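You operate a simulated robot arm through the tools that you are given. There is no shell and no other tool. Be economical: measure what you need, move in short steps, check, and stop when the job is done.

Carry out the task below with a simulated two-armed robot. There is one attempt and no reset: what you move stays moved.

## Task
Take the lid off the wax jar and lay it down on the side table. Put the green sign from the upper shelf of the grey rack in the well of the green tray. Take the orange long insert from the top of the door bench and leave it on the upper shelf of the grey rack. Take the filter pad that says "29" from the steel table and put it on the top of the sample bench. Put the red number stand labelled "65" from the steel table on the shelf of the steel table. Put the blue rubbing block from the top of the sample bench on the top of the white tank. Shut the blue box lid. Put the blue seat card on the shelf of the steel table. Any order will do. Set down upright: green sign, red number stand.

It is judged by the outcome, as a careful person would: the job done as asked, and still so three seconds after it is handed in. It fails if anything else is knocked over, pushed out of place, dropped, spilled or broken. Lids that push on must go on centred and level and be pressed home; caps that screw on are set level and turned clockwise until they are tight.

## Robot
Two 7-joint arms with two-finger parallel grippers on one trunk, on a base that drives. Base frame: it is fixed to the floor where the robot stands at the start and does not move with it; the origin is under the middle of the robot, x ahead of it, y to its left, z up; the surface under the hand at the start is at about z = 800. Units: mm, rad, N and s.
The left shoulder is at the start at [62, 198, 1079], the right one opposite. With the tool pointing down near the work surface each hand reaches from about 300 to 720 mm from the robot's upright axis, wherever it stands, measured 20 degrees to its own side. Places, roughly: blue box lid [8600, -6600, 900]; blue rubbing block (5x9x5 cm) [8400, -6700, 800]; blue seat card [8500, -5500, 750]; filter pad [6250, -7250, 750]; green sign [3250, -12750, 1000]; orange long insert [4500, -12750, 750]; red number stand [6250, -7250, 750]; shelf of the steel table [6200, -6900, 300]; top of the sample bench [8500, -5800, 800]; top of the white tank [8700, -8600, 1000]; upper shelf of the grey rack [2900, -12600, 1000]; wax jar [500, 0, 750]; well of the green tray (26x36 cm) [6560, -10760, 780]. Payload 1.57 kg a hand.
The TCP of each hand is the grasp point between the finger pads, 30 mm short of the fingertips. In the tool frame z runs along the fingers and y along their closing line. The gripper opens to 110 mm. The fingers are 24 mm wide and 12 mm thick; the gripper's body (48 by 112 mm) begins 78 mm behind the TCP.
Orientation is that of the tool frame in the base frame, as [roll, pitch, yaw] about the fixed x, y, z axes, in that order (R = Rz(yaw) Ry(pitch) Rx(roll)). With the fingers straight down and closing along the base's y, the tool's x points along the base's -x, its y along +y and its z along -z.

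## Interface
- The arms move only by the tool servo_tool. It takes "left_increments", "right_increments" or both (then of equal length, played together; a hand with none holds still); each is a list of rows, each a list of 3 entries, a list of its own where there are three numbers: the gripper command, from -1 (shut) to 1 (fully open), values between in proportion, then the shift along the base's x, y, z in mm, then the turn, a rotation vector about the base's x, y, z in rad. In form: [[claw, [x, y, z], [wx, wy, wz]], ...]. A call has 1 to 20 rows; each row shifts and turns the commanded pose from where the row before left it. Rows are played at 5 a second. More than 50 mm and 0.15 rad between two rows, or a gripper value outside its range, and nothing of the call is played. A pose out of reach is approached as far as the arm can. The call stops where the force on the tool passes 40 N (or 10 N more than at its start, if that is more) or the arm is blocked; 0.2 s more then pass. Each finger travels about 72 mm/s and halts on what it meets, pressing with about 40 N; the grip force reading is that of the motor and also rises with nothing between the fingers. The clock runs only during rows and for 0.2 s after the last one: add rows that do not move to give the fingers time. It gives the time, the measured TCP pose, the force on the tool (base axes), the opening and the grip force at its end, in the units of the frame above (readings bear some noise), with the torque about the TCP (base axes, N m) and any sound that the robot's microphone picked up.
- Cameras (640 x 400 px; columns grow to the right, rows downward): "scene" is now at [95.6, 20.7, 1656.9]; the picture's right is [0.25, -0.97, 0.00], its down [-0.80, -0.20, -0.57] and it looks along [0.55, 0.14, -0.82] (base axes); focal length 283 px, centre (320, 200). "left" rides on the left gripper at [70, -16, -141] in its tool frame; the picture's right is [0.23, 0.97, 0.00], its down [-0.85, 0.20, -0.48] and it looks along [-0.47, 0.11, 0.88] (tool axes); focal length 222 px, centre (320, 200). "right" rides on the right gripper at [70, 16, -141] in its tool frame; the picture's right is [-0.23, 0.97, 0.00], its down [-0.85, -0.20, -0.48] and it looks along [-0.47, -0.11, 0.88] (tool axes); focal length 222 px, centre (320, 200). There is no depth. A picture from a camera that has moved, and an enlarged one, comes with that camera's place and axes in the base frame and with its lens. The place of the scene camera against the robot may be out by one fixed shift of up to 12 mm in any direction.
- grab_frame(camera): a new picture of that camera. The clock stands still meanwhile.
- raise_lower(by): slides the trunk up (or, below 0, down) by that many mm; the arms and the scene camera ride with it, the base frame stays. It gives what a move gives, with no picture.
- steer(legs): drives the robot by 1 to 6 legs, each [ahead, left, turn to the left] in mm, mm and rad, along the robot's own axes; the way and the turn of a leg run together, so that a leg with both is an arc; at most 1500 mm and 3.142 rad a leg. The arms and the cameras ride along, it lands a little off, and it stops where it bumps. It gives what a move gives.
- head_to(pan, tilt): turns the head with the scene camera to pan (to the left, within 1.501 rad either way) and tilt (down, from -0.506 to 1.204), counted from straight ahead of the robot. It gives what a move gives.
- inspect(camera, box): a new picture of the part [left, top, right, bottom] of that camera's present view, enlarged. The clock stands still meanwhile.
- job_done(): hands the job in; it is judged then, once.

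Go step by step. Nothing tells you exact positions but the pictures and the camera data: compare them with the known pose of the tool, close in by small moves and look again before you grip or let go. The budget is 207 turns and 210 pictures, counting those below and the enlarged ones. Unless the task says otherwise, let go and move clear before handing in, and close with one line.

The tools are called after "Call:" by a JSON object that holds its "name" and its "arguments". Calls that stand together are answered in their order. servo_tool: Moves the arms, as the interface text tells. Its arguments: {"type":"object","properties":{"left_increments":{"type":"array","items":{"type":"array"}},"right_increments":{"type":"array","items":{"type":"array"}}},"required":[]} The other tools are called the same way: raise_lower (by) slides the trunk up or down; steer (legs) drives the base; head_to (pan, tilt) turns the head that bears the scene camera; grab_frame (camera) takes a picture; inspect (camera, box) takes an enlarged picture of a part of a camera's view; job_done () hands the job in.

At the start:

```text
t: 0.0
left_ee_pos: [532.5, 308.7, 1136.0]
left_orientation: [3.14, -0.002, -3.14]
left_force: [-0.9, 0.8, 0.1]
left_torque: [-0.01, 0.0, 0.01]
left_width: 110.2
left_grasp_force: 0.1
right_ee_pos: [365.1, -105.9, 1060.0]
right_orientation: [-3.141, -0.002, 3.142]
right_force: [0.6, 0.1, 0.1]
right_torque: [0.03, -0.03, -0.01]
right_width: 110.1
right_grasp_force: 0.0
trunk travel left (down, up): [-675.0, 315.0]
robot x, y, heading: [0.7, 1.3, -0.001]
head pan, tilt: [0.25, 0.965]
```

scene: 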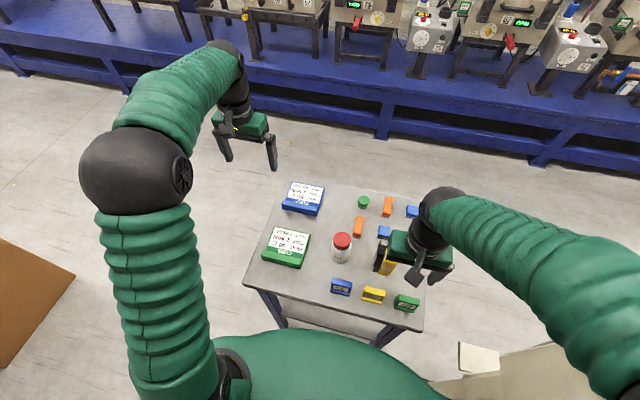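
right: 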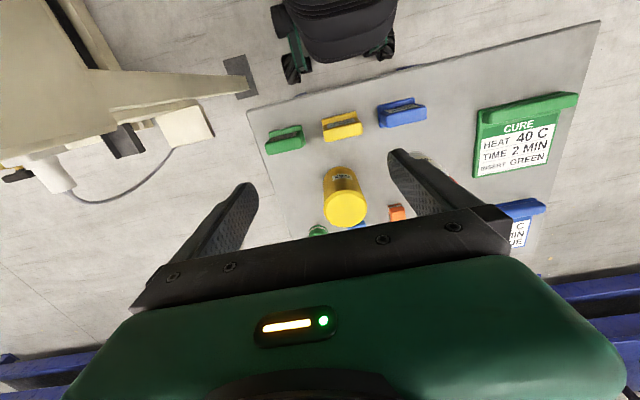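
left: 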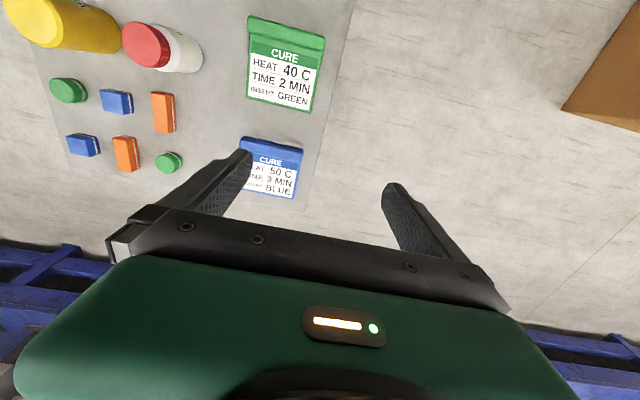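

I see the table ahead with a red-lidded jar and a yellow container, several coloured blocks and signs. I'll look closer to read the labels and identify the wax jar.

Call:
{"name": "inspect", "arguments": {"camera": "scene", "box": [230, 170, 470, 320]}}

Call:
{"name": "inspect", "arguments": {"camera": "left", "box": [0, 0, 360, 225]}}

```text
2.67 times, centred on (350, 245) of scene
camera zoom: at [95.6, 20.7, 1656.9], right [0.25, -0.97, 0.0], down [-0.8, -0.2, -0.57], along [0.55, 0.14, -0.82], focal length 754 px, centre (240, 80)
```

zoom: 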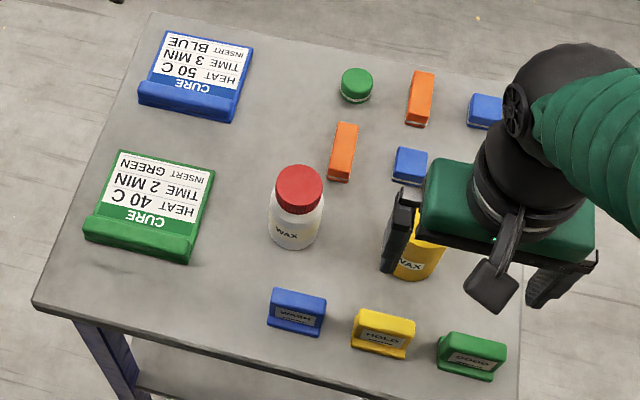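

```text
1.78 times, centred on (180, 112) of left
camera zoom: at [464.0, 292.2, 1278.0], right [-0.23, 0.97, 0.0], down [0.86, 0.2, 0.48], along [0.47, 0.11, -0.88], focal length 395 px, centre (569, 356)
```

zoom: 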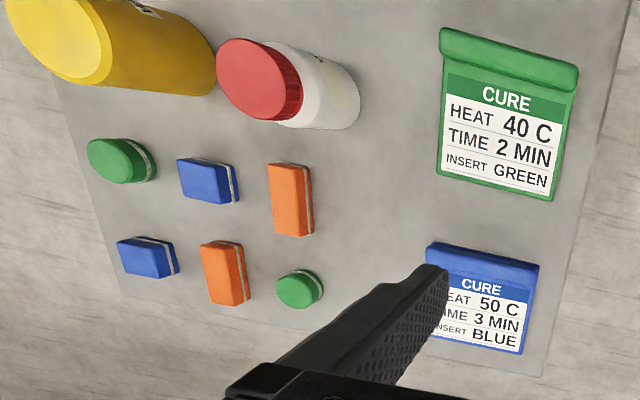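

A red-lidded jar reads "WAX"; the yellow one is partly hidden. I'll move the right arm aside to read it.

Call:
{"name": "servo_tool", "arguments": {"right_increments": [[1, [0, -45, 10], [0, 0, 0]], [1, [0, -45, 10], [0, 0, 0]], [1, [0, -45, 10], [0, 0, 0]], [1, [0, -45, 10], [0, 0, 0]]]}}

Call:
{"name": "inspect", "arguments": {"camera": "scene", "box": [270, 180, 430, 320]}}

```text
t: 1.0
left_ee_pos: [531.7, 305.5, 1136.9]
left_orientation: [-3.141, 0.0, 3.14]
left_force: [0.1, -0.2, -0.4]
left_torque: [-0.03, -0.04, -0.01]
left_width: 110.0
left_grasp_force: 0.1
right_ee_pos: [365.8, -288.4, 1099.1]
right_orientation: [3.14, 0.0, -3.14]
right_force: [0.7, -0.4, 0.3]
right_torque: [-0.02, -0.02, 0.02]
right_width: 110.0
right_grasp_force: 0.1
trunk travel left (down, up): [-675.0, 315.0]
robot x, y, heading: [-1.2, 2.0, -0.006]
head pan, tilt: [0.25, 0.965]
```

```text
2.86 times, centred on (350, 250) of scene
camera zoom: at [95.5, 18.4, 1656.9], right [0.25, -0.97, 0.0], down [-0.8, -0.2, -0.57], along [0.55, 0.14, -0.82], focal length 808 px, centre (234, 57)
```

zoom: 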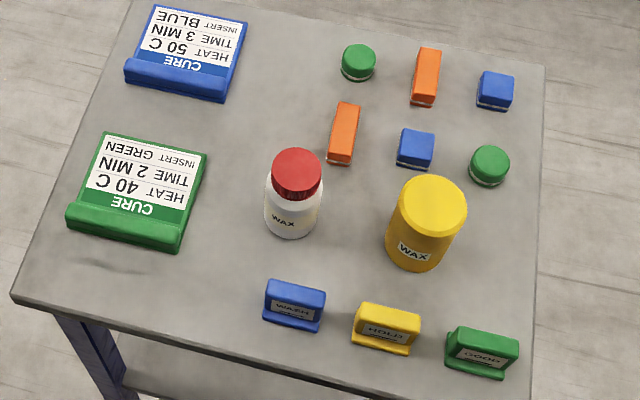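

Both containers are labelled WAX, so I need to see which one is a jar with a removable lid. I'll zoom in further.

Call:
{"name": "inspect", "arguments": {"camera": "scene", "box": [325, 220, 405, 270]}}

Call:
{"name": "grab_frame", "arguments": {"camera": "right"}}

```text
8.00 times, centred on (365, 245) of scene
camera zoom: at [95.5, 18.4, 1656.9], right [0.25, -0.97, 0.0], down [-0.8, -0.2, -0.57], along [0.55, 0.14, -0.82], focal length 2262 px, centre (-40, -160)
```

zoom: 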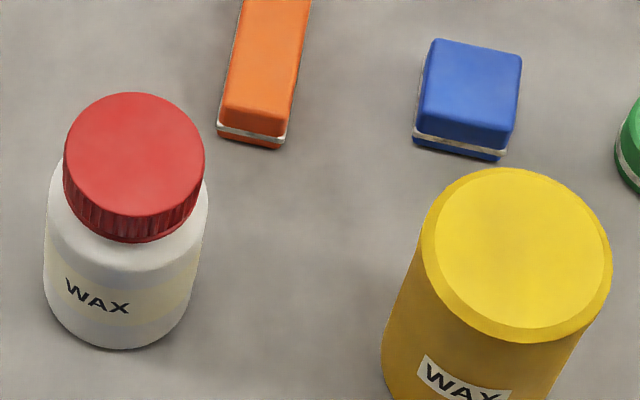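

```text
202 pictures are left
camera right: at [294.9, -274.5, 1241.7], right [0.23, 0.97, 0.0], down [0.86, -0.2, 0.48], along [0.47, -0.11, -0.88], focal length 222 px, centre (320, 200)
```

right: 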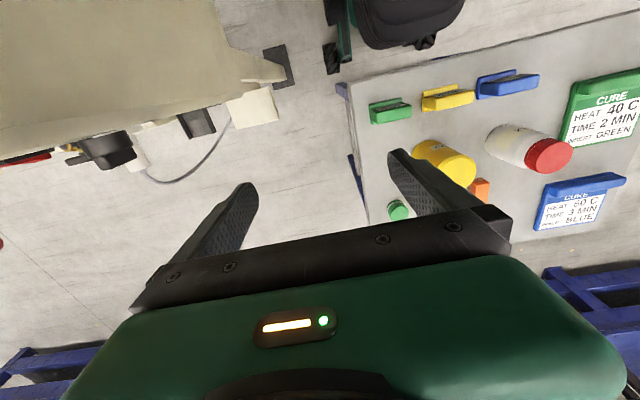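

The red-capped white one is the jar with a distinct lid; the yellow one is a tin with no separate lid. I put the jar at about (480, 46) with its top near z≈905; bringing the left hand above it.

Call:
{"name": "servo_tool", "arguments": {"left_increments": [[1, [-9, -43, -18], [0, 0, 0]], [1, [-9, -43, -18], [0, 0, 0]], [1, [-9, -43, -18], [0, 0, 0]], [1, [-9, -43, -18], [0, 0, 0]], [1, [-8, -43, -18], [0, 0, 0]], [1, [-8, -44, -18], [0, 0, 0]], [1, [0, 0, 0], [0, 0, 0]]]}}

Call:
{"name": "grab_frame", "arguments": {"camera": "left"}}

Call:
{"name": "grab_frame", "arguments": {"camera": "scene"}}

```text
t: 2.6
left_ee_pos: [477.0, 45.9, 1030.6]
left_orientation: [3.14, 0.001, 3.142]
left_force: [-1.1, 0.3, 0.9]
left_torque: [0.0, 0.03, 0.03]
left_width: 110.1
left_grasp_force: 0.0
right_ee_pos: [364.6, -290.8, 1098.0]
right_orientation: [3.14, 0.001, -3.141]
right_force: [-0.6, 0.4, -0.2]
right_torque: [0.0, 0.0, -0.01]
right_width: 109.9
right_grasp_force: 0.1
trunk travel left (down, up): [-675.0, 315.0]
robot x, y, heading: [-4.1, -5.2, 0.001]
head pan, tilt: [0.25, 0.965]
```

```text
201 pictures are left
camera left: at [409.0, 30.7, 1171.6], right [-0.23, 0.97, 0.0], down [0.85, 0.2, 0.48], along [0.47, 0.11, -0.88], focal length 222 px, centre (320, 200)
```

left: 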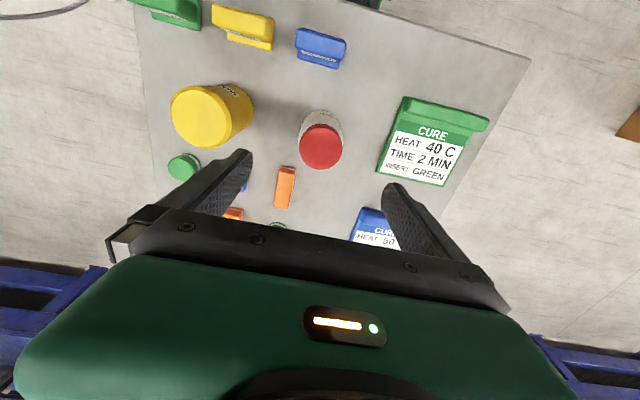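

```text
200 pictures are left
camera scene: at [95.3, 17.5, 1656.9], right [0.25, -0.97, 0.0], down [-0.8, -0.2, -0.57], along [0.55, 0.14, -0.82], focal length 283 px, centre (320, 200)
```

scene: 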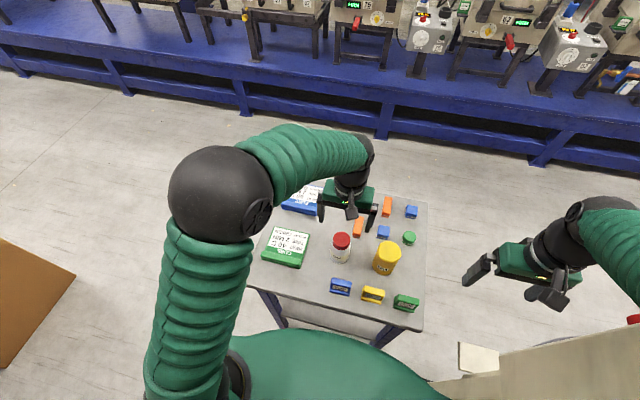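

The wrist view puts the cap at about (482, 49). Descending with that correction, then checking again.

Call:
{"name": "servo_tool", "arguments": {"left_increments": [[1, [5, 3, -30], [0, 0, 0]], [1, [0, 0, -30], [0, 0, 0]], [1, [0, 0, 0], [0, 0, 0]]]}}

Call:
{"name": "grab_frame", "arguments": {"camera": "left"}}

```text
t: 3.4
left_ee_pos: [483.6, 50.8, 971.2]
left_orientation: [3.139, 0.001, 3.141]
left_force: [0.8, -0.5, -1.0]
left_torque: [0.02, 0.02, -0.03]
left_width: 109.8
left_grasp_force: 0.1
right_ee_pos: [364.1, -288.4, 1098.6]
right_orientation: [3.141, 0.0, 3.14]
right_force: [0.4, -0.5, -0.4]
right_torque: [-0.01, 0.0, -0.03]
right_width: 109.9
right_grasp_force: 0.0
trunk travel left (down, up): [-675.0, 315.0]
robot x, y, heading: [0.1, -3.6, -0.0]
head pan, tilt: [0.25, 0.965]
```

```text
199 pictures are left
camera left: at [414.3, 33.9, 1112.4], right [-0.23, 0.97, 0.0], down [0.85, 0.2, 0.48], along [0.47, 0.11, -0.88], focal length 222 px, centre (320, 200)
```

left: 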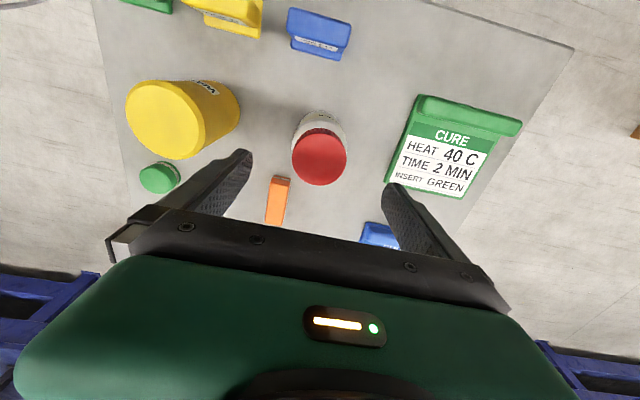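

Triangulation gives the cap top at z≈900, centre (482, 50); the hand is aligned. Lowering so the tips reach just below the cap's edge, and closing.

Call:
{"name": "servo_tool", "arguments": {"left_increments": [[1, [0, 0, -27], [0, 0, 0]], [1, [-1, -1, -27], [0, 0, 0]], [1, [0, 0, 0], [0, 0, 0]], [-1, [0, 0, 0], [0, 0, 0]], [-1, [0, 0, 0], [0, 0, 0]], [-1, [0, 0, 0], [0, 0, 0]], [-1, [0, 0, 0], [0, 0, 0]]]}}

Call:
{"name": "grab_frame", "arguments": {"camera": "left"}}

```text
t: 5.0
left_ee_pos: [484.7, 50.4, 916.0]
left_orientation: [3.14, 0.001, -3.141]
left_force: [0.2, 0.5, -0.3]
left_torque: [-0.04, -0.06, -0.01]
left_width: 51.9
left_grasp_force: 39.8
right_ee_pos: [366.0, -289.3, 1099.7]
right_orientation: [3.141, 0.0, 3.14]
right_force: [0.7, 0.8, -0.3]
right_torque: [-0.01, 0.0, 0.0]
right_width: 110.3
right_grasp_force: 0.0
trunk travel left (down, up): [-675.0, 315.0]
robot x, y, heading: [1.2, -0.3, 0.001]
head pan, tilt: [0.25, 0.965]
```

```text
198 pictures are left
camera left: at [415.3, 33.7, 1056.6], right [-0.23, 0.97, 0.0], down [0.86, 0.2, 0.48], along [0.47, 0.11, -0.88], focal length 222 px, centre (320, 200)
```

left: 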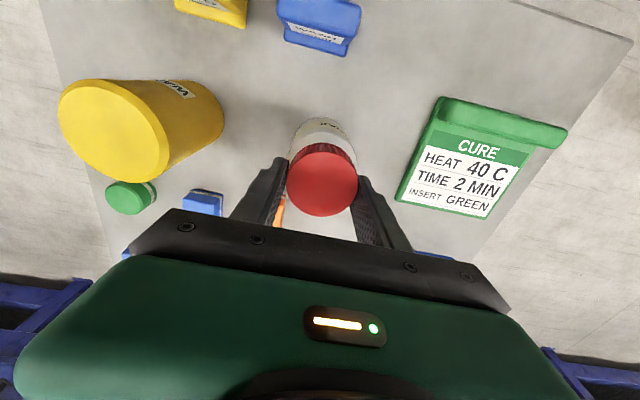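

The cap is gripped at 52 mm. I try a small counter-clockwise turn to see whether it unscrews and whether the jar turns along.

Call:
{"name": "servo_tool", "arguments": {"left_increments": [[-1, [0, 0, 0], [0, 0, 0.14]], [-1, [0, 0, 0], [0, 0, 0.14]], [-1, [0, 0, 0], [0, 0, 0.14]], [-1, [0, 0, 0], [0, 0, 0]]]}}

Call:
{"name": "inspect", "arguments": {"camera": "scene", "box": [310, 210, 390, 260]}}

```text
t: 6.0
left_ee_pos: [481.2, 48.7, 916.3]
left_orientation: [-3.142, 0.001, -2.719]
left_force: [-3.5, 0.0, 17.1]
left_torque: [-0.11, 0.5, 0.05]
left_width: 50.5
left_grasp_force: 40.3
right_ee_pos: [363.8, -289.5, 1100.0]
right_orientation: [3.139, 0.002, 3.14]
right_force: [-0.2, 0.1, -1.4]
right_torque: [-0.02, 0.0, -0.01]
right_width: 110.0
right_grasp_force: 0.0
trunk travel left (down, up): [-675.0, 315.0]
robot x, y, heading: [0.2, -1.8, -0.002]
head pan, tilt: [0.25, 0.965]
```

```text
8.00 times, centred on (350, 235) of scene
camera zoom: at [91.3, 18.2, 1657.5], right [0.25, -0.97, 0.0], down [-0.8, -0.2, -0.57], along [0.55, 0.14, -0.82], focal length 2262 px, centre (80, -80)
```

zoom: 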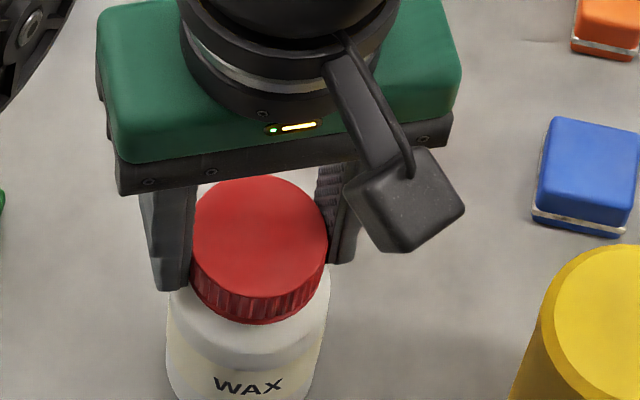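

The label turned with the cap: the jar rotates on the table, so I need to hold its body. The right hand will come in from the front, tilted about 40° forward; first tilt and move to a pre-position.

Call:
{"name": "servo_tool", "arguments": {"right_increments": [[1, [0, 34, 0], [0, -0.14, 0]], [1, [0, 34, -5], [0, -0.14, 0]], [1, [0, 34, -10], [0, -0.14, 0]], [1, [0, 34, -15], [0, -0.14, 0]], [1, [0, 34, -15], [0, -0.14, 0]], [1, [0, 34, -15], [0, 0, 0]], [1, [0, 34, -15], [0, 0, 0]], [1, [0, 34, -15], [0, 0, 0]], [1, [0, 34, -15], [0, 0, 0]], [1, [0, 34, -15], [0, 0, 0]], [1, [0, 0, 0], [0, 0, 0]]]}}

Call:
{"name": "grab_frame", "arguments": {"camera": "right"}}

Call:
{"name": "grab_frame", "arguments": {"camera": "scene"}}

```text
t: 7.5
left_ee_pos: [481.8, 57.0, 917.1]
left_orientation: [3.128, 0.005, -2.734]
left_force: [-11.3, 28.8, 20.5]
left_torque: [-4.1, -0.96, -2.5]
left_width: 50.9
left_grasp_force: 39.4
right_ee_pos: [412.0, -64.6, 1070.6]
right_orientation: [3.081, 0.661, 3.103]
right_force: [8.5, -26.8, 3.1]
right_torque: [0.32, 0.0, -0.55]
right_width: 86.8
right_grasp_force: 0.0
right hand out of reach, approached as far as the arm can: row 3, 4, 5, 6
trunk travel left (down, up): [-675.0, 315.0]
robot x, y, heading: [-2.8, 1.0, 0.004]
head pan, tilt: [0.25, 0.965]
stopped in row 7 (right hand): the force on the tool passed its limit at 55 N (the readings are from after the stop); the commanded pose is now the measured one
```

```text
196 pictures are left
camera right: at [270.0, -52.4, 1140.9], right [0.18, 0.97, 0.18], down [0.38, -0.24, 0.89], along [0.91, -0.09, -0.41], focal length 222 px, centre (320, 200)
```

right: 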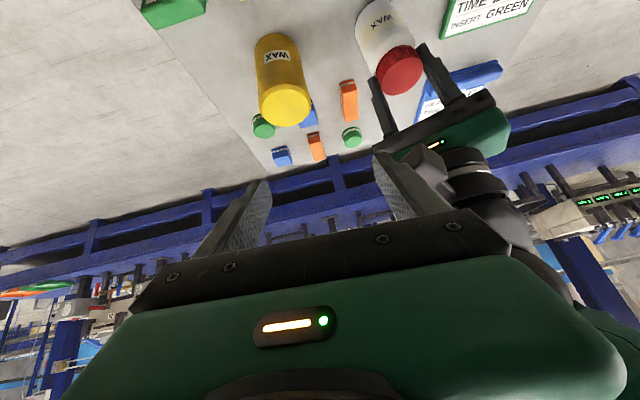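

```text
195 pictures are left
camera scene: at [90.5, 18.6, 1658.2], right [0.25, -0.97, 0.0], down [-0.8, -0.2, -0.57], along [0.55, 0.14, -0.82], focal length 283 px, centre (320, 200)
```

scene: 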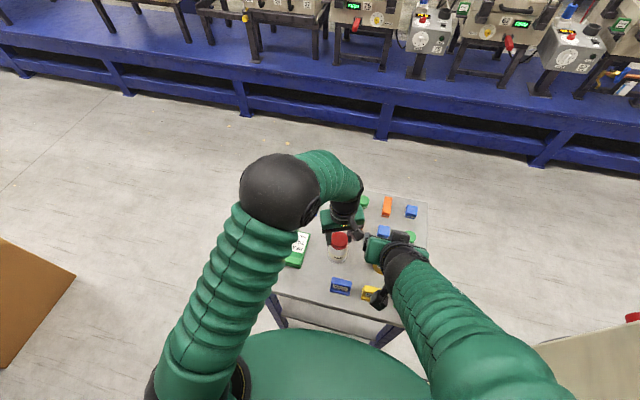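

The right hand drifted forward (it was out of reach when so close to the body) and touched the left wrist. Backing it off now.

Call:
{"name": "servo_tool", "arguments": {"right_increments": [[1, [0, -40, 0], [0, 0, 0]], [1, [0, -40, 0], [0, 0, 0]], [1, [0, -40, 0], [0, 0, 0]], [1, [0, 0, 0], [0, 0, 0]]]}}

Call:
{"name": "inspect", "arguments": {"camera": "scene", "box": [310, 210, 390, 260]}}

```text
t: 8.5
left_ee_pos: [482.1, 53.7, 917.4]
left_orientation: [3.14, 0.009, -2.731]
left_force: [5.2, 6.9, 39.3]
left_torque: [0.39, -0.16, 0.1]
left_width: 50.4
left_grasp_force: 39.9
right_ee_pos: [436.1, -171.5, 1082.8]
right_orientation: [3.089, 0.669, 3.118]
right_force: [0.0, -0.3, -0.7]
right_torque: [0.03, -0.03, -0.01]
right_width: 110.1
right_grasp_force: 0.1
right hand out of reach, approached as far as the arm can: row 1, 2, 3
trunk travel left (down, up): [-675.0, 315.0]
robot x, y, heading: [1.8, 0.6, -0.003]
head pan, tilt: [0.25, 0.965]
```

```text
8.00 times, centred on (350, 235) of scene
camera zoom: at [89.6, 21.0, 1657.6], right [0.25, -0.97, 0.0], down [-0.8, -0.2, -0.57], along [0.55, 0.14, -0.82], focal length 2262 px, centre (80, -80)
```

zoom: 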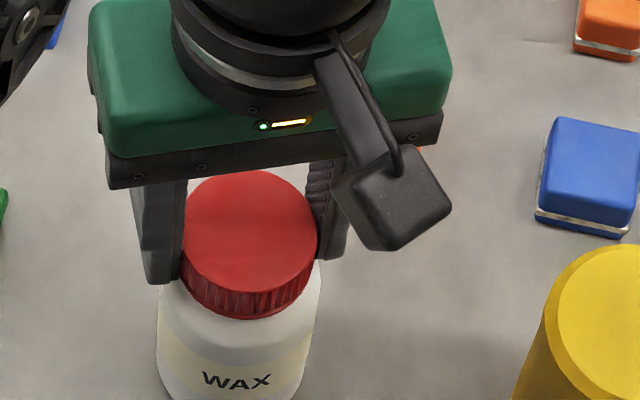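

The left hand happens to be pressing down with ~39 N now; I'll use this to test whether table friction holds the jar during a further turn.

Call:
{"name": "servo_tool", "arguments": {"left_increments": [[-1, [0, 0, 0], [0, 0, 0.14]], [-1, [0, 0, 0], [0, 0, 0.14]], [-1, [0, 0, 0], [0, 0, 0.14]], [-1, [0, 0, 0], [0, 0, 0]]]}}

Call:
{"name": "inspect", "arguments": {"camera": "scene", "box": [310, 210, 390, 260]}}

```text
t: 9.5
left_ee_pos: [480.0, 49.5, 916.4]
left_orientation: [3.138, 0.007, -2.311]
left_force: [-5.3, -9.0, 34.6]
left_torque: [-1.02, 0.4, 0.04]
left_width: 50.4
left_grasp_force: 40.0
right_ee_pos: [435.2, -175.1, 1081.1]
right_orientation: [3.088, 0.669, 3.113]
right_force: [-0.5, -0.5, 1.0]
right_torque: [0.0, 0.01, 0.01]
right_width: 109.9
right_grasp_force: 0.0
trunk travel left (down, up): [-675.0, 315.0]
robot x, y, heading: [-0.2, 1.3, -0.003]
head pan, tilt: [0.25, 0.965]
```

```text
8.00 times, centred on (350, 235) of scene
camera zoom: at [87.5, 14.8, 1657.6], right [0.25, -0.97, 0.0], down [-0.8, -0.2, -0.57], along [0.55, 0.14, -0.82], focal length 2262 px, centre (80, -80)
```

zoom: 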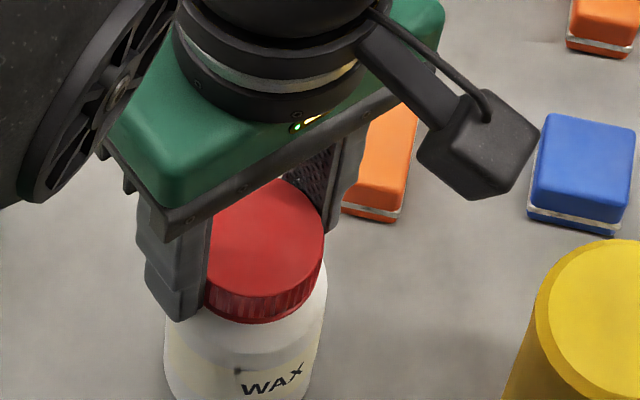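

The jar still turns with the cap. Perhaps the lid just pulls off; I'll try a small lift.

Call:
{"name": "servo_tool", "arguments": {"left_increments": [[-1, [0, 0, 5], [0, 0, 0]], [-1, [0, 0, 5], [0, 0, 0]], [-1, [0, 0, 5], [0, 0, 0]], [-1, [0, 0, 0], [0, 0, 0]]]}}

Call:
{"name": "inspect", "arguments": {"camera": "scene", "box": [310, 210, 390, 260]}}

```text
t: 10.5
left_ee_pos: [482.1, 51.7, 929.1]
left_orientation: [3.131, 0.002, -2.311]
left_force: [0.6, -0.1, -3.1]
left_torque: [0.01, -0.03, -0.01]
left_width: 48.7
left_grasp_force: 40.3
right_ee_pos: [438.7, -174.0, 1079.3]
right_orientation: [3.088, 0.667, 3.115]
right_force: [-0.2, 0.2, 1.0]
right_torque: [0.01, -0.03, 0.03]
right_width: 109.9
right_grasp_force: 0.1
trunk travel left (down, up): [-675.0, 315.0]
robot x, y, heading: [1.5, -2.8, 0.001]
head pan, tilt: [0.25, 0.965]
```

```text
8.00 times, centred on (350, 235) of scene
camera zoom: at [96.6, 16.9, 1656.8], right [0.25, -0.97, 0.0], down [-0.8, -0.2, -0.57], along [0.55, 0.14, -0.82], focal length 2262 px, centre (80, -80)
```

zoom: 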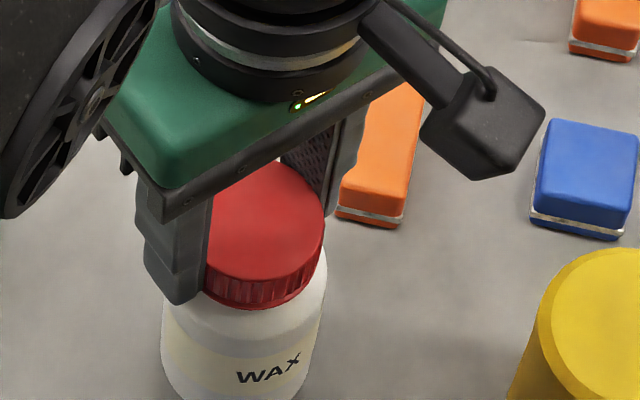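

The jar came up with the lid, so it must be held. I'll set it back down, release, clear the left hand, and back the robot up so the tilted right hand can reach the jar body.

Call:
{"name": "servo_tool", "arguments": {"left_increments": [[-1, [0, 0, -5], [0, 0, 0]], [-1, [0, 0, -5], [0, 0, 0]], [-1, [0, 0, -3], [0, 0, 0]], [-1, [0, 0, 0], [0, 0, 0]], [1, [0, 0, 0], [0, 0, 0]], [1, [0, 0, 0], [0, 0, 0]], [1, [0, 0, 0], [0, 0, 0]], [1, [0, 0, 30], [0, 0, 0]], [1, [0, 0, 40], [0, 0, -0.14]], [1, [0, 20, 40], [0, 0, -0.14]], [1, [0, 40, 10], [0, 0, -0.14]], [1, [0, 40, 0], [0, 0, -0.14]], [1, [0, 40, 0], [0, 0, -0.14]], [1, [0, 0, 0], [0, 0, -0.14]], [1, [0, 0, 0], [0, 0, 0]]]}}

Call:
{"name": "steer", "arguments": {"legs": [[-130, 0, 0]]}}

Call:
{"name": "grab_frame", "arguments": {"camera": "scene"}}

```text
t: 13.7
left_ee_pos: [483.4, 193.4, 1037.2]
left_orientation: [3.133, 0.005, 3.127]
left_force: [-0.2, -1.0, 0.4]
left_torque: [-0.02, 0.01, -0.02]
left_width: 110.3
left_grasp_force: 0.1
right_ee_pos: [438.2, -172.2, 1080.2]
right_orientation: [3.09, 0.665, 3.116]
right_force: [0.6, -0.1, 0.3]
right_torque: [0.0, -0.01, 0.0]
right_width: 109.9
right_grasp_force: 0.0
trunk travel left (down, up): [-675.0, 315.0]
robot x, y, heading: [2.7, 5.3, 0.001]
head pan, tilt: [0.25, 0.965]
```

```text
t: 15.0
left_ee_pos: [354.0, 192.9, 1035.8]
left_orientation: [3.135, 0.0, 3.129]
left_force: [0.1, 0.4, -0.4]
left_torque: [0.0, 0.0, 0.02]
left_width: 110.0
left_grasp_force: 0.0
right_ee_pos: [308.7, -173.4, 1078.3]
right_orientation: [3.09, 0.662, 3.112]
right_force: [0.0, 0.8, 0.6]
right_torque: [-0.01, 0.03, 0.0]
right_width: 110.4
right_grasp_force: 0.2
trunk travel left (down, up): [-675.0, 315.0]
robot x, y, heading: [-130.2, 4.1, -0.009]
head pan, tilt: [0.25, 0.965]
```

```text
191 pictures are left
camera scene: at [-32.2, 19.9, 1656.7], right [0.24, -0.97, 0.0], down [-0.8, -0.2, -0.57], along [0.55, 0.14, -0.82], focal length 283 px, centre (320, 200)
```

scene: 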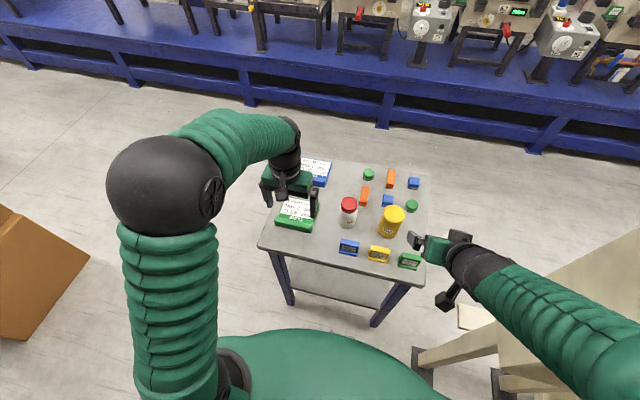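

Both hands are clear. Moving the right hand to the pre-grasp in front of the jar, left further aside.

Call:
{"name": "servo_tool", "arguments": {"left_increments": [[1, [0, 40, 0], [0, 0, 0]], [1, [0, 40, 0], [0, 0, 0]], [1, [0, 0, 0], [0, 0, 0]], [1, [0, 0, 0], [0, 0, 0]], [1, [0, 0, 0], [0, 0, 0]], [1, [0, 0, 0], [0, 0, 0]], [1, [0, 0, 0], [0, 0, 0]]], "right_increments": [[1, [10, 37, -10], [0, 0, 0]], [1, [10, 37, -15], [0, 0, 0]], [1, [10, 37, -20], [0, 0, 0]], [1, [10, 37, -20], [0, 0, 0]], [1, [15, 37, -20], [0, 0, 0]], [1, [20, 37, -30], [0, 0, 0]], [1, [0, 0, 0], [0, 0, 0]]]}}

Call:
{"name": "grab_frame", "arguments": {"camera": "right"}}

Call:
{"name": "grab_frame", "arguments": {"camera": "scene"}}

```text
refused: row 6 steps farther than a row can; nothing moved
```

```text
190 pictures are left
camera right: at [166.5, -160.7, 1149.1], right [0.18, 0.97, 0.18], down [0.38, -0.23, 0.89], along [0.91, -0.09, -0.41], focal length 222 px, centre (320, 200)
```

right: 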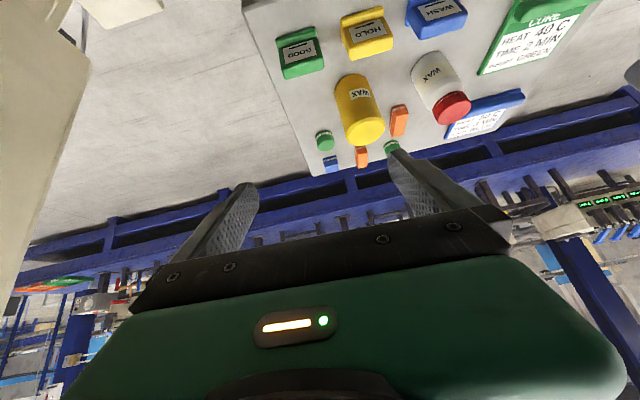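

```text
189 pictures are left
camera scene: at [-32.2, 19.9, 1656.7], right [0.24, -0.97, 0.0], down [-0.8, -0.2, -0.57], along [0.55, 0.14, -0.82], focal length 283 px, centre (320, 200)
```

scene: 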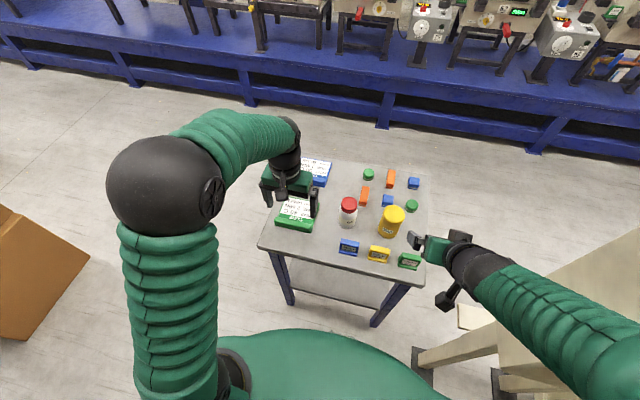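

One row was over the limit; I redo it with smaller steps.

Call:
{"name": "servo_tool", "arguments": {"left_increments": [[1, [0, 40, 0], [0, 0, 0]], [1, [0, 40, 0], [0, 0, 0]], [1, [0, 0, 0], [0, 0, 0]], [1, [0, 0, 0], [0, 0, 0]], [1, [0, 0, 0], [0, 0, 0]], [1, [0, 0, 0], [0, 0, 0]], [1, [0, 0, 0], [0, 0, 0]], [1, [0, 0, 0], [0, 0, 0]]], "right_increments": [[1, [10, 36, -10], [0, 0, 0]], [1, [10, 36, -15], [0, 0, 0]], [1, [10, 36, -20], [0, 0, 0]], [1, [10, 36, -20], [0, 0, 0]], [1, [15, 36, -20], [0, 0, 0]], [1, [20, 36, -20], [0, 0, 0]], [1, [0, 8, -13], [0, 0, 0]], [1, [0, 0, 0], [0, 0, 0]]]}}

Call:
{"name": "grab_frame", "arguments": {"camera": "right"}}

Call:
{"name": "grab_frame", "arguments": {"camera": "scene"}}

```text
t: 16.5
left_ee_pos: [350.8, 275.4, 1034.6]
left_orientation: [3.137, 0.003, 3.129]
left_force: [-0.2, -0.7, 0.9]
left_torque: [0.0, 0.01, -0.02]
left_width: 110.0
left_grasp_force: 0.1
right_ee_pos: [363.4, -63.9, 1060.3]
right_orientation: [3.015, 0.694, 2.902]
right_force: [0.6, 0.2, -0.1]
right_torque: [-0.03, -0.02, -0.01]
right_width: 110.0
right_grasp_force: 0.1
right hand out of reach, approached as far as the arm can: row 4, 5, 6, 7
trunk travel left (down, up): [-675.0, 315.0]
robot x, y, heading: [-128.1, -0.1, -0.002]
head pan, tilt: [0.25, 0.965]
stopped in row 7 (right hand): the arm was blocked; the commanded pose is now the measured one
```

```text
188 pictures are left
camera right: at [221.5, -32.1, 1125.6], right [0.32, 0.92, 0.24], down [0.3, -0.34, 0.89], along [0.9, -0.22, -0.38], focal length 222 px, centre (320, 200)
```

right: 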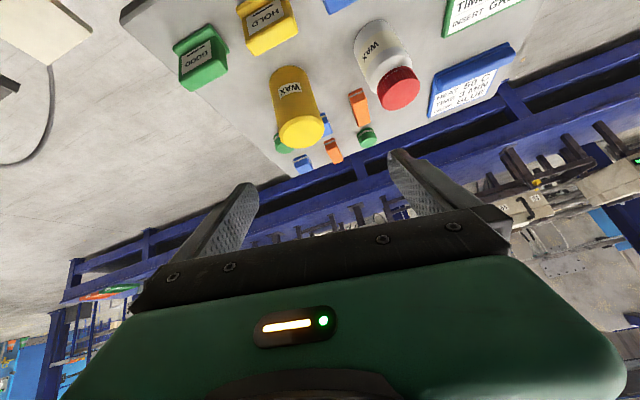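

```text
187 pictures are left
camera scene: at [-34.7, 23.2, 1654.9], right [0.24, -0.97, 0.0], down [-0.8, -0.2, -0.57], along [0.55, 0.14, -0.82], focal length 283 px, centre (320, 200)
```

scene: 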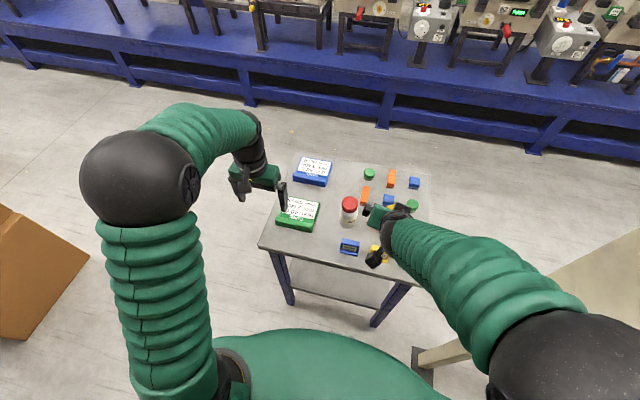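

The wrist is too close to its shoulder for this tilted pose. I'll shift the robot back 70 and left 100, which gives the right arm more room while the left still reaches.

Call:
{"name": "steer", "arguments": {"legs": [[-70, 100, 0]]}}

Call:
{"name": "servo_tool", "arguments": {"right_increments": [[1, [15, 0, -20], [-0.05, 0, 0.08]], [1, [15, 0, -20], [-0.05, 0, 0.08]], [1, [15, 3, -20], [0, 0, 0]], [1, [15, 3, -20], [0, 0, 0]], [1, [15, 3, -20], [0, 0, 0]], [1, [0, 0, 0], [0, 0, 0]]]}}

Call:
{"name": "grab_frame", "arguments": {"camera": "right"}}

```text
t: 17.8
left_ee_pos: [282.7, 351.3, 1041.4]
left_orientation: [3.117, 0.004, 3.126]
left_force: [0.8, -2.0, -0.4]
left_torque: [0.12, 0.01, 0.0]
left_width: 110.2
left_grasp_force: 0.1
right_ee_pos: [294.1, 8.3, 1059.5]
right_orientation: [2.994, 0.688, 2.878]
right_force: [0.1, -1.8, 0.0]
right_torque: [0.12, 0.03, 0.1]
right_width: 110.0
right_grasp_force: 0.0
trunk travel left (down, up): [-675.0, 315.0]
robot x, y, heading: [-205.7, 96.1, -0.003]
head pan, tilt: [0.25, 0.965]
```

```text
t: 19.2
left_ee_pos: [280.2, 366.2, 1039.0]
left_orientation: [3.134, 0.007, 3.123]
left_force: [0.2, -0.4, 0.0]
left_torque: [0.02, 0.01, -0.03]
left_width: 109.9
left_grasp_force: 0.0
right_ee_pos: [305.6, 16.5, 1053.4]
right_orientation: [3.111, 0.728, 3.106]
right_force: [-0.2, -0.5, 0.3]
right_torque: [0.05, 0.01, 0.04]
right_width: 110.0
right_grasp_force: 0.1
right hand out of reach, approached as far as the arm can: row 1, 2, 3, 4, 5
trunk travel left (down, up): [-675.0, 315.0]
robot x, y, heading: [-201.5, 95.3, -0.002]
head pan, tilt: [0.25, 0.965]
```

```text
186 pictures are left
camera right: at [159.1, 31.8, 1114.4], right [0.18, 0.97, 0.17], down [0.32, -0.23, 0.92], along [0.93, -0.11, -0.35], focal length 222 px, centre (320, 200)
```

right: 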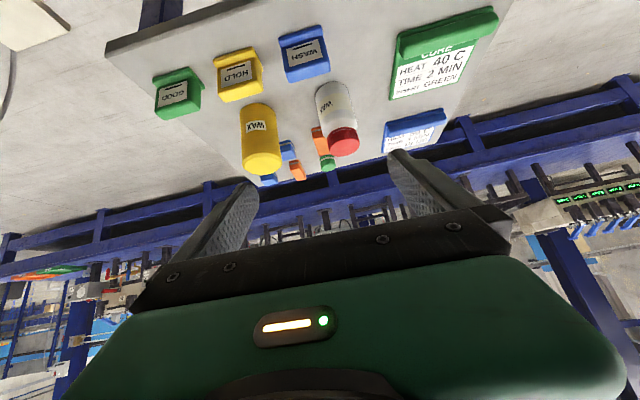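

The arm holds this tilted posture but won't move lower by itself, so I'll use trunk and base to place the right hand instead. First lower the trunk 100 and see.

Call:
{"name": "raise_lower", "arguments": {"by": -100}}

Call:
{"name": "servo_tool", "arguments": {"right_increments": [[1, [0, 0, 0], [0, 0, 0]], [1, [0, 0, 0], [0, 0, 0]]]}}

Call:
{"name": "grab_frame", "arguments": {"camera": "right"}}

```text
t: 20.5
left_ee_pos: [279.4, 373.5, 936.5]
left_orientation: [3.139, 0.006, 3.126]
left_force: [0.6, 0.4, -0.7]
left_torque: [-0.01, 0.02, -0.02]
left_width: 109.9
left_grasp_force: 0.0
right_ee_pos: [310.7, 29.6, 980.0]
right_orientation: [3.03, 0.768, 3.052]
right_force: [0.4, -0.2, -0.8]
right_torque: [-0.02, -0.01, 0.0]
right_width: 110.3
right_grasp_force: 0.0
trunk travel left (down, up): [-575.0, 415.0]
robot x, y, heading: [-198.9, 98.3, -0.002]
head pan, tilt: [0.25, 0.965]
```

```text
t: 21.3
left_ee_pos: [278.2, 370.9, 937.2]
left_orientation: [3.137, 0.008, 3.127]
left_force: [-0.4, -1.2, 0.2]
left_torque: [0.01, 0.01, 0.02]
left_width: 110.2
left_grasp_force: 0.1
right_ee_pos: [310.5, 24.9, 980.7]
right_orientation: [3.023, 0.771, 3.041]
right_force: [0.9, 0.1, 0.4]
right_torque: [0.01, 0.0, 0.0]
right_width: 110.2
right_grasp_force: 0.1
trunk travel left (down, up): [-575.0, 415.0]
robot x, y, heading: [-204.9, 97.7, -0.005]
head pan, tilt: [0.25, 0.965]
stopped in row 2 (right hand): the arm was blocked; the commanded pose is now the measured one
```

```text
185 pictures are left
camera right: at [161.6, 37.8, 1034.6], right [0.18, 0.95, 0.24], down [0.27, -0.28, 0.92], along [0.95, -0.1, -0.31], focal length 222 px, centre (320, 200)
```

right: 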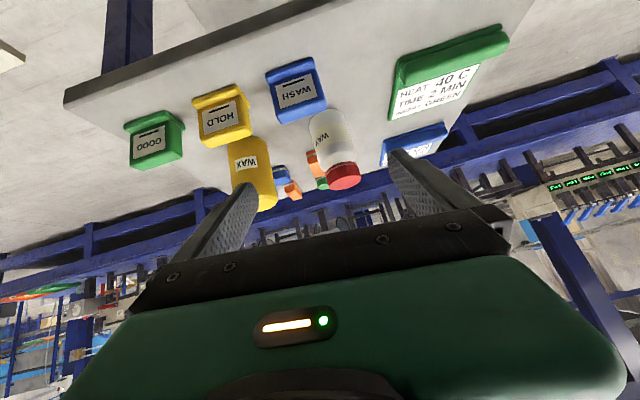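

Now the commanded pose equals the measured one. I test a small forward move with a slight orientation fix.

Call:
{"name": "servo_tool", "arguments": {"right_increments": [[1, [20, 5, 0], [-0.04, 0, 0]], [1, [20, 5, 0], [-0.04, 0, 0]], [1, [0, 0, 0], [0, 0, 0]]]}}

```text
t: 22.3
left_ee_pos: [278.6, 370.2, 939.9]
left_orientation: [3.136, 0.008, 3.127]
left_force: [0.3, -0.3, -0.6]
left_torque: [0.03, 0.01, -0.01]
left_width: 110.1
left_grasp_force: 0.1
right_ee_pos: [347.1, 37.4, 1028.6]
right_orientation: [2.981, 0.837, 3.005]
right_force: [-0.1, 0.9, -0.7]
right_torque: [-0.01, -0.04, -0.01]
right_width: 110.1
right_grasp_force: 0.1
right hand out of reach, approached as far as the arm can: row 2
trunk travel left (down, up): [-575.0, 415.0]
robot x, y, heading: [-201.9, 96.0, -0.008]
head pan, tilt: [0.25, 0.965]
stopped in row 3 (right hand): the arm was blocked; the commanded pose is now the measured one
```

The forward tilt runs into wrist limits for this arm. Better plan: the left hand holds the jar tilted from the left (above the low green sign), and the right works the cap from above, closing along x. First restoring the right hand to vertical.

Call:
{"name": "servo_tool", "arguments": {"right_increments": [[1, [0, -20, 10], [0, 0.12, 0]], [1, [0, -20, 10], [0, 0.12, 0]], [1, [0, -20, 10], [0, 0.12, 0]], [1, [0, -20, 10], [0, 0.12, 0]], [1, [0, -20, 10], [0, 0.12, 0]], [1, [0, -20, 0], [0, 0.12, 0]], [1, [0, -20, 0], [0, 0.12, 0]], [1, [0, 0, 0], [0, 0, 0]]]}}

Call:
{"name": "steer", "arguments": {"legs": [[120, 0, 0]]}}

```text
t: 24.1
left_ee_pos: [276.5, 370.1, 939.4]
left_orientation: [3.138, 0.008, 3.127]
left_force: [-1.0, -0.3, 0.1]
left_torque: [-0.01, 0.04, 0.01]
left_width: 110.0
left_grasp_force: 0.0
right_ee_pos: [260.1, -53.6, 1080.6]
right_orientation: [3.118, 0.26, 3.04]
right_force: [-1.0, 0.7, -0.4]
right_torque: [-0.02, 0.01, -0.01]
right_width: 109.9
right_grasp_force: 0.0
right hand out of reach, approached as far as the arm can: row 1, 2, 3, 4, 5, 6
trunk travel left (down, up): [-575.0, 415.0]
robot x, y, heading: [-201.0, 101.4, -0.003]
head pan, tilt: [0.25, 0.965]
```

```text
t: 25.4
left_ee_pos: [399.9, 369.1, 939.1]
left_orientation: [3.136, 0.01, 3.124]
left_force: [0.8, 0.2, -0.3]
left_torque: [0.01, -0.02, 0.05]
left_width: 110.0
left_grasp_force: 0.0
right_ee_pos: [382.6, -53.7, 1079.7]
right_orientation: [3.117, 0.262, 3.041]
right_force: [-0.2, 0.0, -0.4]
right_torque: [-0.02, -0.01, 0.0]
right_width: 110.1
right_grasp_force: 0.0
trunk travel left (down, up): [-575.0, 415.0]
robot x, y, heading: [-79.9, 93.1, -0.002]
head pan, tilt: [0.25, 0.965]
```

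Now rotating both hands: left to closing along x with a 40° tilt toward −y, right to vertical with closing along x.

Call:
{"name": "servo_tool", "arguments": {"left_increments": [[1, [4, -6, 6], [0, 0, -0.143]], [1, [4, -6, 6], [0, 0, -0.143]], [1, [4, -6, 6], [0, 0, -0.143]], [1, [4, -6, 6], [0, 0, -0.143]], [1, [4, -6, 6], [0, 0, -0.143]], [1, [4, -6, 6], [0, 0, -0.143]], [1, [4, -6, 6], [0, 0, -0.143]], [1, [4, -6, 6], [0, 0, -0.143]], [1, [4, -6, 6], [0, 0, -0.143]], [1, [4, -6, 6], [0, 0, -0.143]], [1, [4, -6, 6], [0, 0, -0.143]], [1, [0, 0, 0], [-0.14, 0, 0]], [1, [0, 0, 0], [-0.14, 0, 0]], [1, [0, 0, 0], [-0.14, 0, 0]], [1, [0, 0, 0], [-0.14, 0, 0]], [1, [0, 0, 0], [-0.14, 0, 0]], [1, [0, 0, 0], [0, 0, 0]]], "right_increments": [[1, [0, -10, 0], [0, 0.13, 0]], [1, [0, -10, 0], [0, 0.13, 0]], [1, [0, -10, 0], [0, 0, 0.143]], [1, [0, -10, 0], [0, 0, 0.143]], [1, [0, -10, 0], [0, 0, 0.143]], [1, [0, -10, 0], [0, 0, 0.143]], [1, [0, -10, 0], [0, 0, 0.143]], [1, [0, 0, 0], [0, 0, 0.143]], [1, [0, 0, 0], [0, 0, 0.143]], [1, [0, 0, 0], [0, 0, 0.143]], [1, [0, 0, 0], [0, 0, 0.143]], [1, [0, 0, 0], [0, 0, 0.143]], [1, [0, 0, 0], [0, 0, 0.143]], [1, [0, 0, 0], [0, 0, 0]], [1, [0, 0, 0], [0, 0, 0]], [1, [0, 0, 0], [0, 0, 0]], [1, [0, 0, 0], [0, 0, 0]]]}}

Call:
{"name": "grab_frame", "arguments": {"camera": "scene"}}

Call:
{"name": "grab_frame", "arguments": {"camera": "left"}}

```text
t: 29.0
left_ee_pos: [444.7, 303.6, 1005.3]
left_orientation: [3.12, 0.713, 1.55]
left_force: [0.8, 0.4, -0.6]
left_torque: [0.02, -0.06, 0.0]
left_width: 110.1
left_grasp_force: 0.0
right_ee_pos: [254.7, -5.5, 1038.9]
right_orientation: [-3.14, 0.001, -1.669]
right_force: [0.1, 0.1, 0.5]
right_torque: [0.01, -0.01, -0.02]
right_width: 109.9
right_grasp_force: 0.0
right hand out of reach, approached as far as the arm can: row 9, 10, 11, 12, 13
trunk travel left (down, up): [-575.0, 415.0]
robot x, y, heading: [-78.0, 99.0, -0.006]
head pan, tilt: [0.25, 0.965]
```

```text
184 pictures are left
camera scene: at [17.2, 116.8, 1556.9], right [0.24, -0.97, 0.0], down [-0.8, -0.2, -0.57], along [0.55, 0.14, -0.82], focal length 283 px, centre (320, 200)
```

scene: 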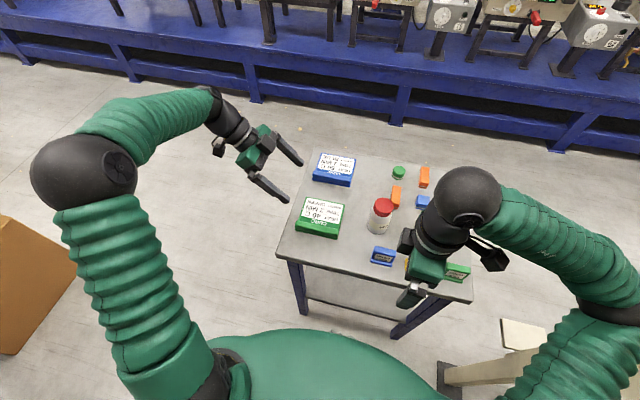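

```text
183 pictures are left
camera left: at [429.4, 450.3, 1066.3], right [0.98, 0.16, -0.13], down [0.18, -0.34, 0.92], along [0.11, -0.93, -0.36], focal length 222 px, centre (320, 200)
```

left: 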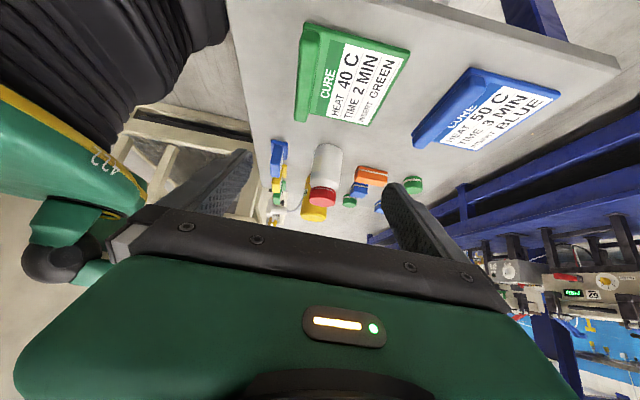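

The right wrist runs into its limit that way, so I rotate it the other way (camera toward +y), which leaves the whole range for counter-clockwise turning.

Call:
{"name": "servo_tool", "arguments": {"right_increments": [[1, [0, 0, 0], [0, 0, -0.148]], [1, [0, 0, 0], [0, 0, -0.148]], [1, [0, 0, 0], [0, 0, -0.148]], [1, [0, 0, 0], [0, 0, -0.148]], [1, [0, 0, 0], [0, 0, -0.148]], [1, [0, 0, 0], [0, 0, -0.148]], [1, [0, 0, 0], [0, 0, -0.148]], [1, [0, 0, 0], [0, 0, -0.148]], [1, [0, 0, 0], [0, 0, -0.148]], [1, [0, 0, 0], [0, 0, -0.148]], [1, [0, 0, 0], [0, 0, -0.148]], [1, [0, 0, 0], [0, 0, -0.148]], [1, [0, 0, 0], [0, 0, -0.148]], [1, [0, 0, 0], [0, 0, -0.148]], [1, [0, 0, 0], [0, 0, -0.148]], [1, [0, 0, 0], [0, 0, -0.148]], [1, [0, 0, 0], [0, 0, -0.148]], [1, [0, 0, 0], [0, 0, -0.148]], [1, [0, 0, 0], [0, 0, -0.148]], [1, [0, 0, 0], [0, 0, 0]]]}}

```text
t: 33.2
left_ee_pos: [443.3, 303.7, 1005.7]
left_orientation: [3.123, 0.707, 1.55]
left_force: [-0.7, 1.2, -0.3]
left_torque: [0.0, -0.02, 0.04]
left_width: 109.9
left_grasp_force: 0.1
right_ee_pos: [253.6, -5.4, 1036.8]
right_orientation: [-3.138, 0.004, 1.803]
right_force: [-0.2, 0.7, -0.5]
right_torque: [-0.01, -0.02, -0.02]
right_width: 109.8
right_grasp_force: 0.1
trunk travel left (down, up): [-575.0, 415.0]
robot x, y, heading: [-78.9, 94.6, -0.001]
head pan, tilt: [0.25, 0.965]
```

Right yaw is good. Now left to its pre-grasp beside the jar, right aside above the tin's front.

Call:
{"name": "servo_tool", "arguments": {"left_increments": [[1, [8, -38, -17], [0, 0, 0]], [1, [8, -38, -17], [0, 0, 0]], [1, [8, -38, -17], [0, 0, 0]], [1, [8, -38, -17], [0, 0, 0]], [1, [6, -33, -14], [0, 0, 0]], [1, [0, 0, 0], [0, 0, 0]]], "right_increments": [[1, [25, -25, 10], [0, 0, -0.1]], [1, [25, -25, 10], [0, 0, -0.1]], [1, [25, -25, 10], [0, 0, -0.1]], [1, [25, -25, 10], [0, 0, 0]], [1, [25, -25, 5], [0, 0, 0]], [1, [0, 0, 0], [0, 0, 0]]]}}

Call:
{"name": "grab_frame", "arguments": {"camera": "scene"}}

Call:
{"name": "grab_frame", "arguments": {"camera": "left"}}

```text
t: 34.6
left_ee_pos: [482.2, 117.9, 924.0]
left_orientation: [3.123, 0.709, 1.547]
left_force: [-0.2, 0.4, 0.2]
left_torque: [0.0, 0.0, 0.01]
left_width: 109.9
left_grasp_force: 0.1
right_ee_pos: [380.0, -131.6, 1085.0]
right_orientation: [3.141, 0.002, 1.504]
right_force: [0.0, -0.1, -0.6]
right_torque: [0.01, -0.02, -0.04]
right_width: 109.8
right_grasp_force: 0.1
trunk travel left (down, up): [-575.0, 415.0]
robot x, y, heading: [-81.9, 94.4, -0.008]
head pan, tilt: [0.25, 0.965]
```

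```text
182 pictures are left
camera scene: at [16.9, 114.4, 1556.9], right [0.24, -0.97, 0.0], down [-0.8, -0.2, -0.57], along [0.55, 0.14, -0.82], focal length 283 px, centre (320, 200)
```

scene: 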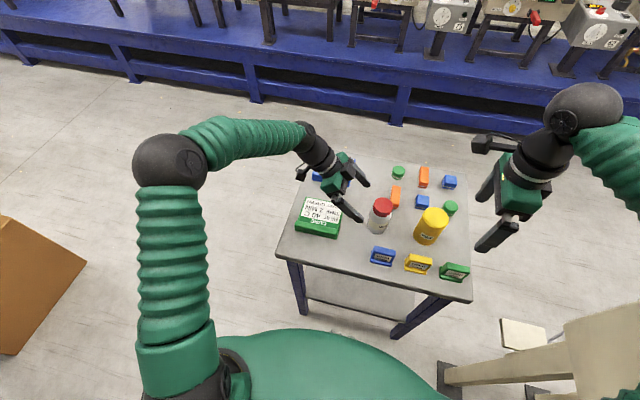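

```text
181 pictures are left
camera left: at [467.6, 263.1, 984.8], right [0.98, 0.16, -0.13], down [0.18, -0.34, 0.92], along [0.11, -0.93, -0.36], focal length 222 px, centre (320, 200)
```

left: 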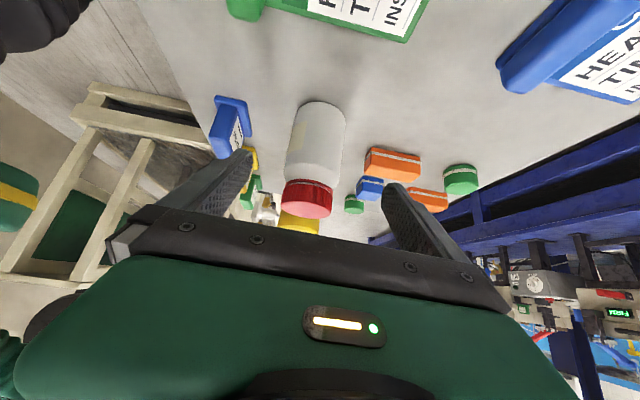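

The left hand is aligned with the jar. Advancing along the finger direction and closing on the body.

Call:
{"name": "servo_tool", "arguments": {"left_increments": [[1, [0, -17, -20], [0, 0, 0]], [1, [0, -17, -20], [0, 0, 0]], [1, [0, -17, -20], [0, 0, 0]], [1, [-1, -15, -18], [0, 0, 0]], [1, [0, 0, 0], [0, 0, 0]]]}}

Call:
{"name": "grab_frame", "arguments": {"camera": "left"}}

Call:
{"name": "inspect", "arguments": {"camera": "scene", "box": [300, 160, 460, 260]}}

```text
t: 35.8
left_ee_pos: [480.1, 53.7, 845.2]
left_orientation: [3.123, 0.709, 1.55]
left_force: [0.3, -0.4, -0.2]
left_torque: [0.02, 0.01, -0.01]
left_width: 109.9
left_grasp_force: 0.0
right_ee_pos: [380.1, -129.5, 1085.0]
right_orientation: [-3.141, 0.002, 1.504]
right_force: [-0.2, -0.5, -0.2]
right_torque: [0.0, -0.03, 0.03]
right_width: 109.9
right_grasp_force: 0.1
trunk travel left (down, up): [-575.0, 415.0]
robot x, y, heading: [-79.7, 90.8, -0.001]
head pan, tilt: [0.25, 0.965]
```

```text
180 pictures are left
camera left: at [465.2, 198.6, 906.6], right [0.98, 0.16, -0.13], down [0.18, -0.34, 0.92], along [0.11, -0.93, -0.36], focal length 222 px, centre (320, 200)
```

left: 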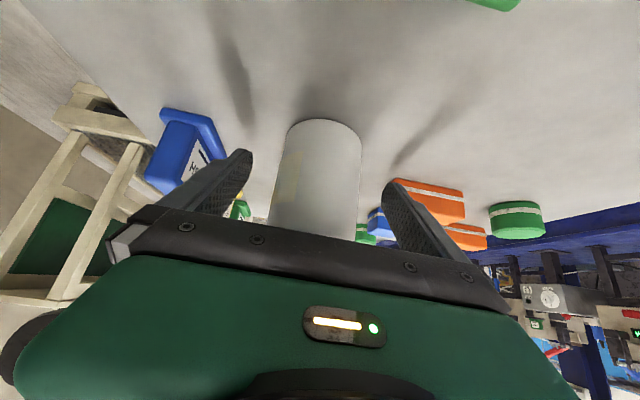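

```text
4.00 times, centred on (380, 210) of scene
camera zoom: at [17.4, 114.5, 1556.9], right [0.24, -0.97, 0.0], down [-0.8, -0.2, -0.57], along [0.55, 0.14, -0.82], focal length 1131 px, centre (80, 160)
```

zoom: 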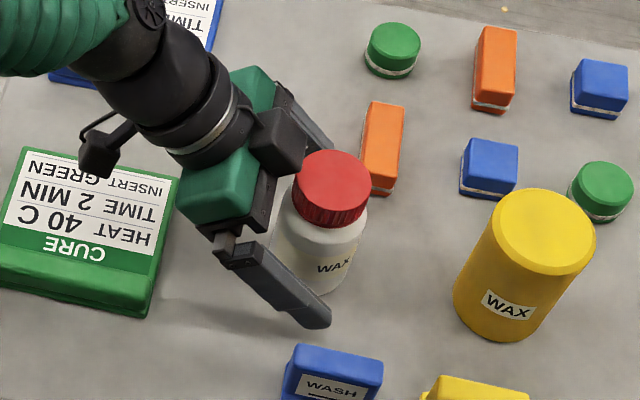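

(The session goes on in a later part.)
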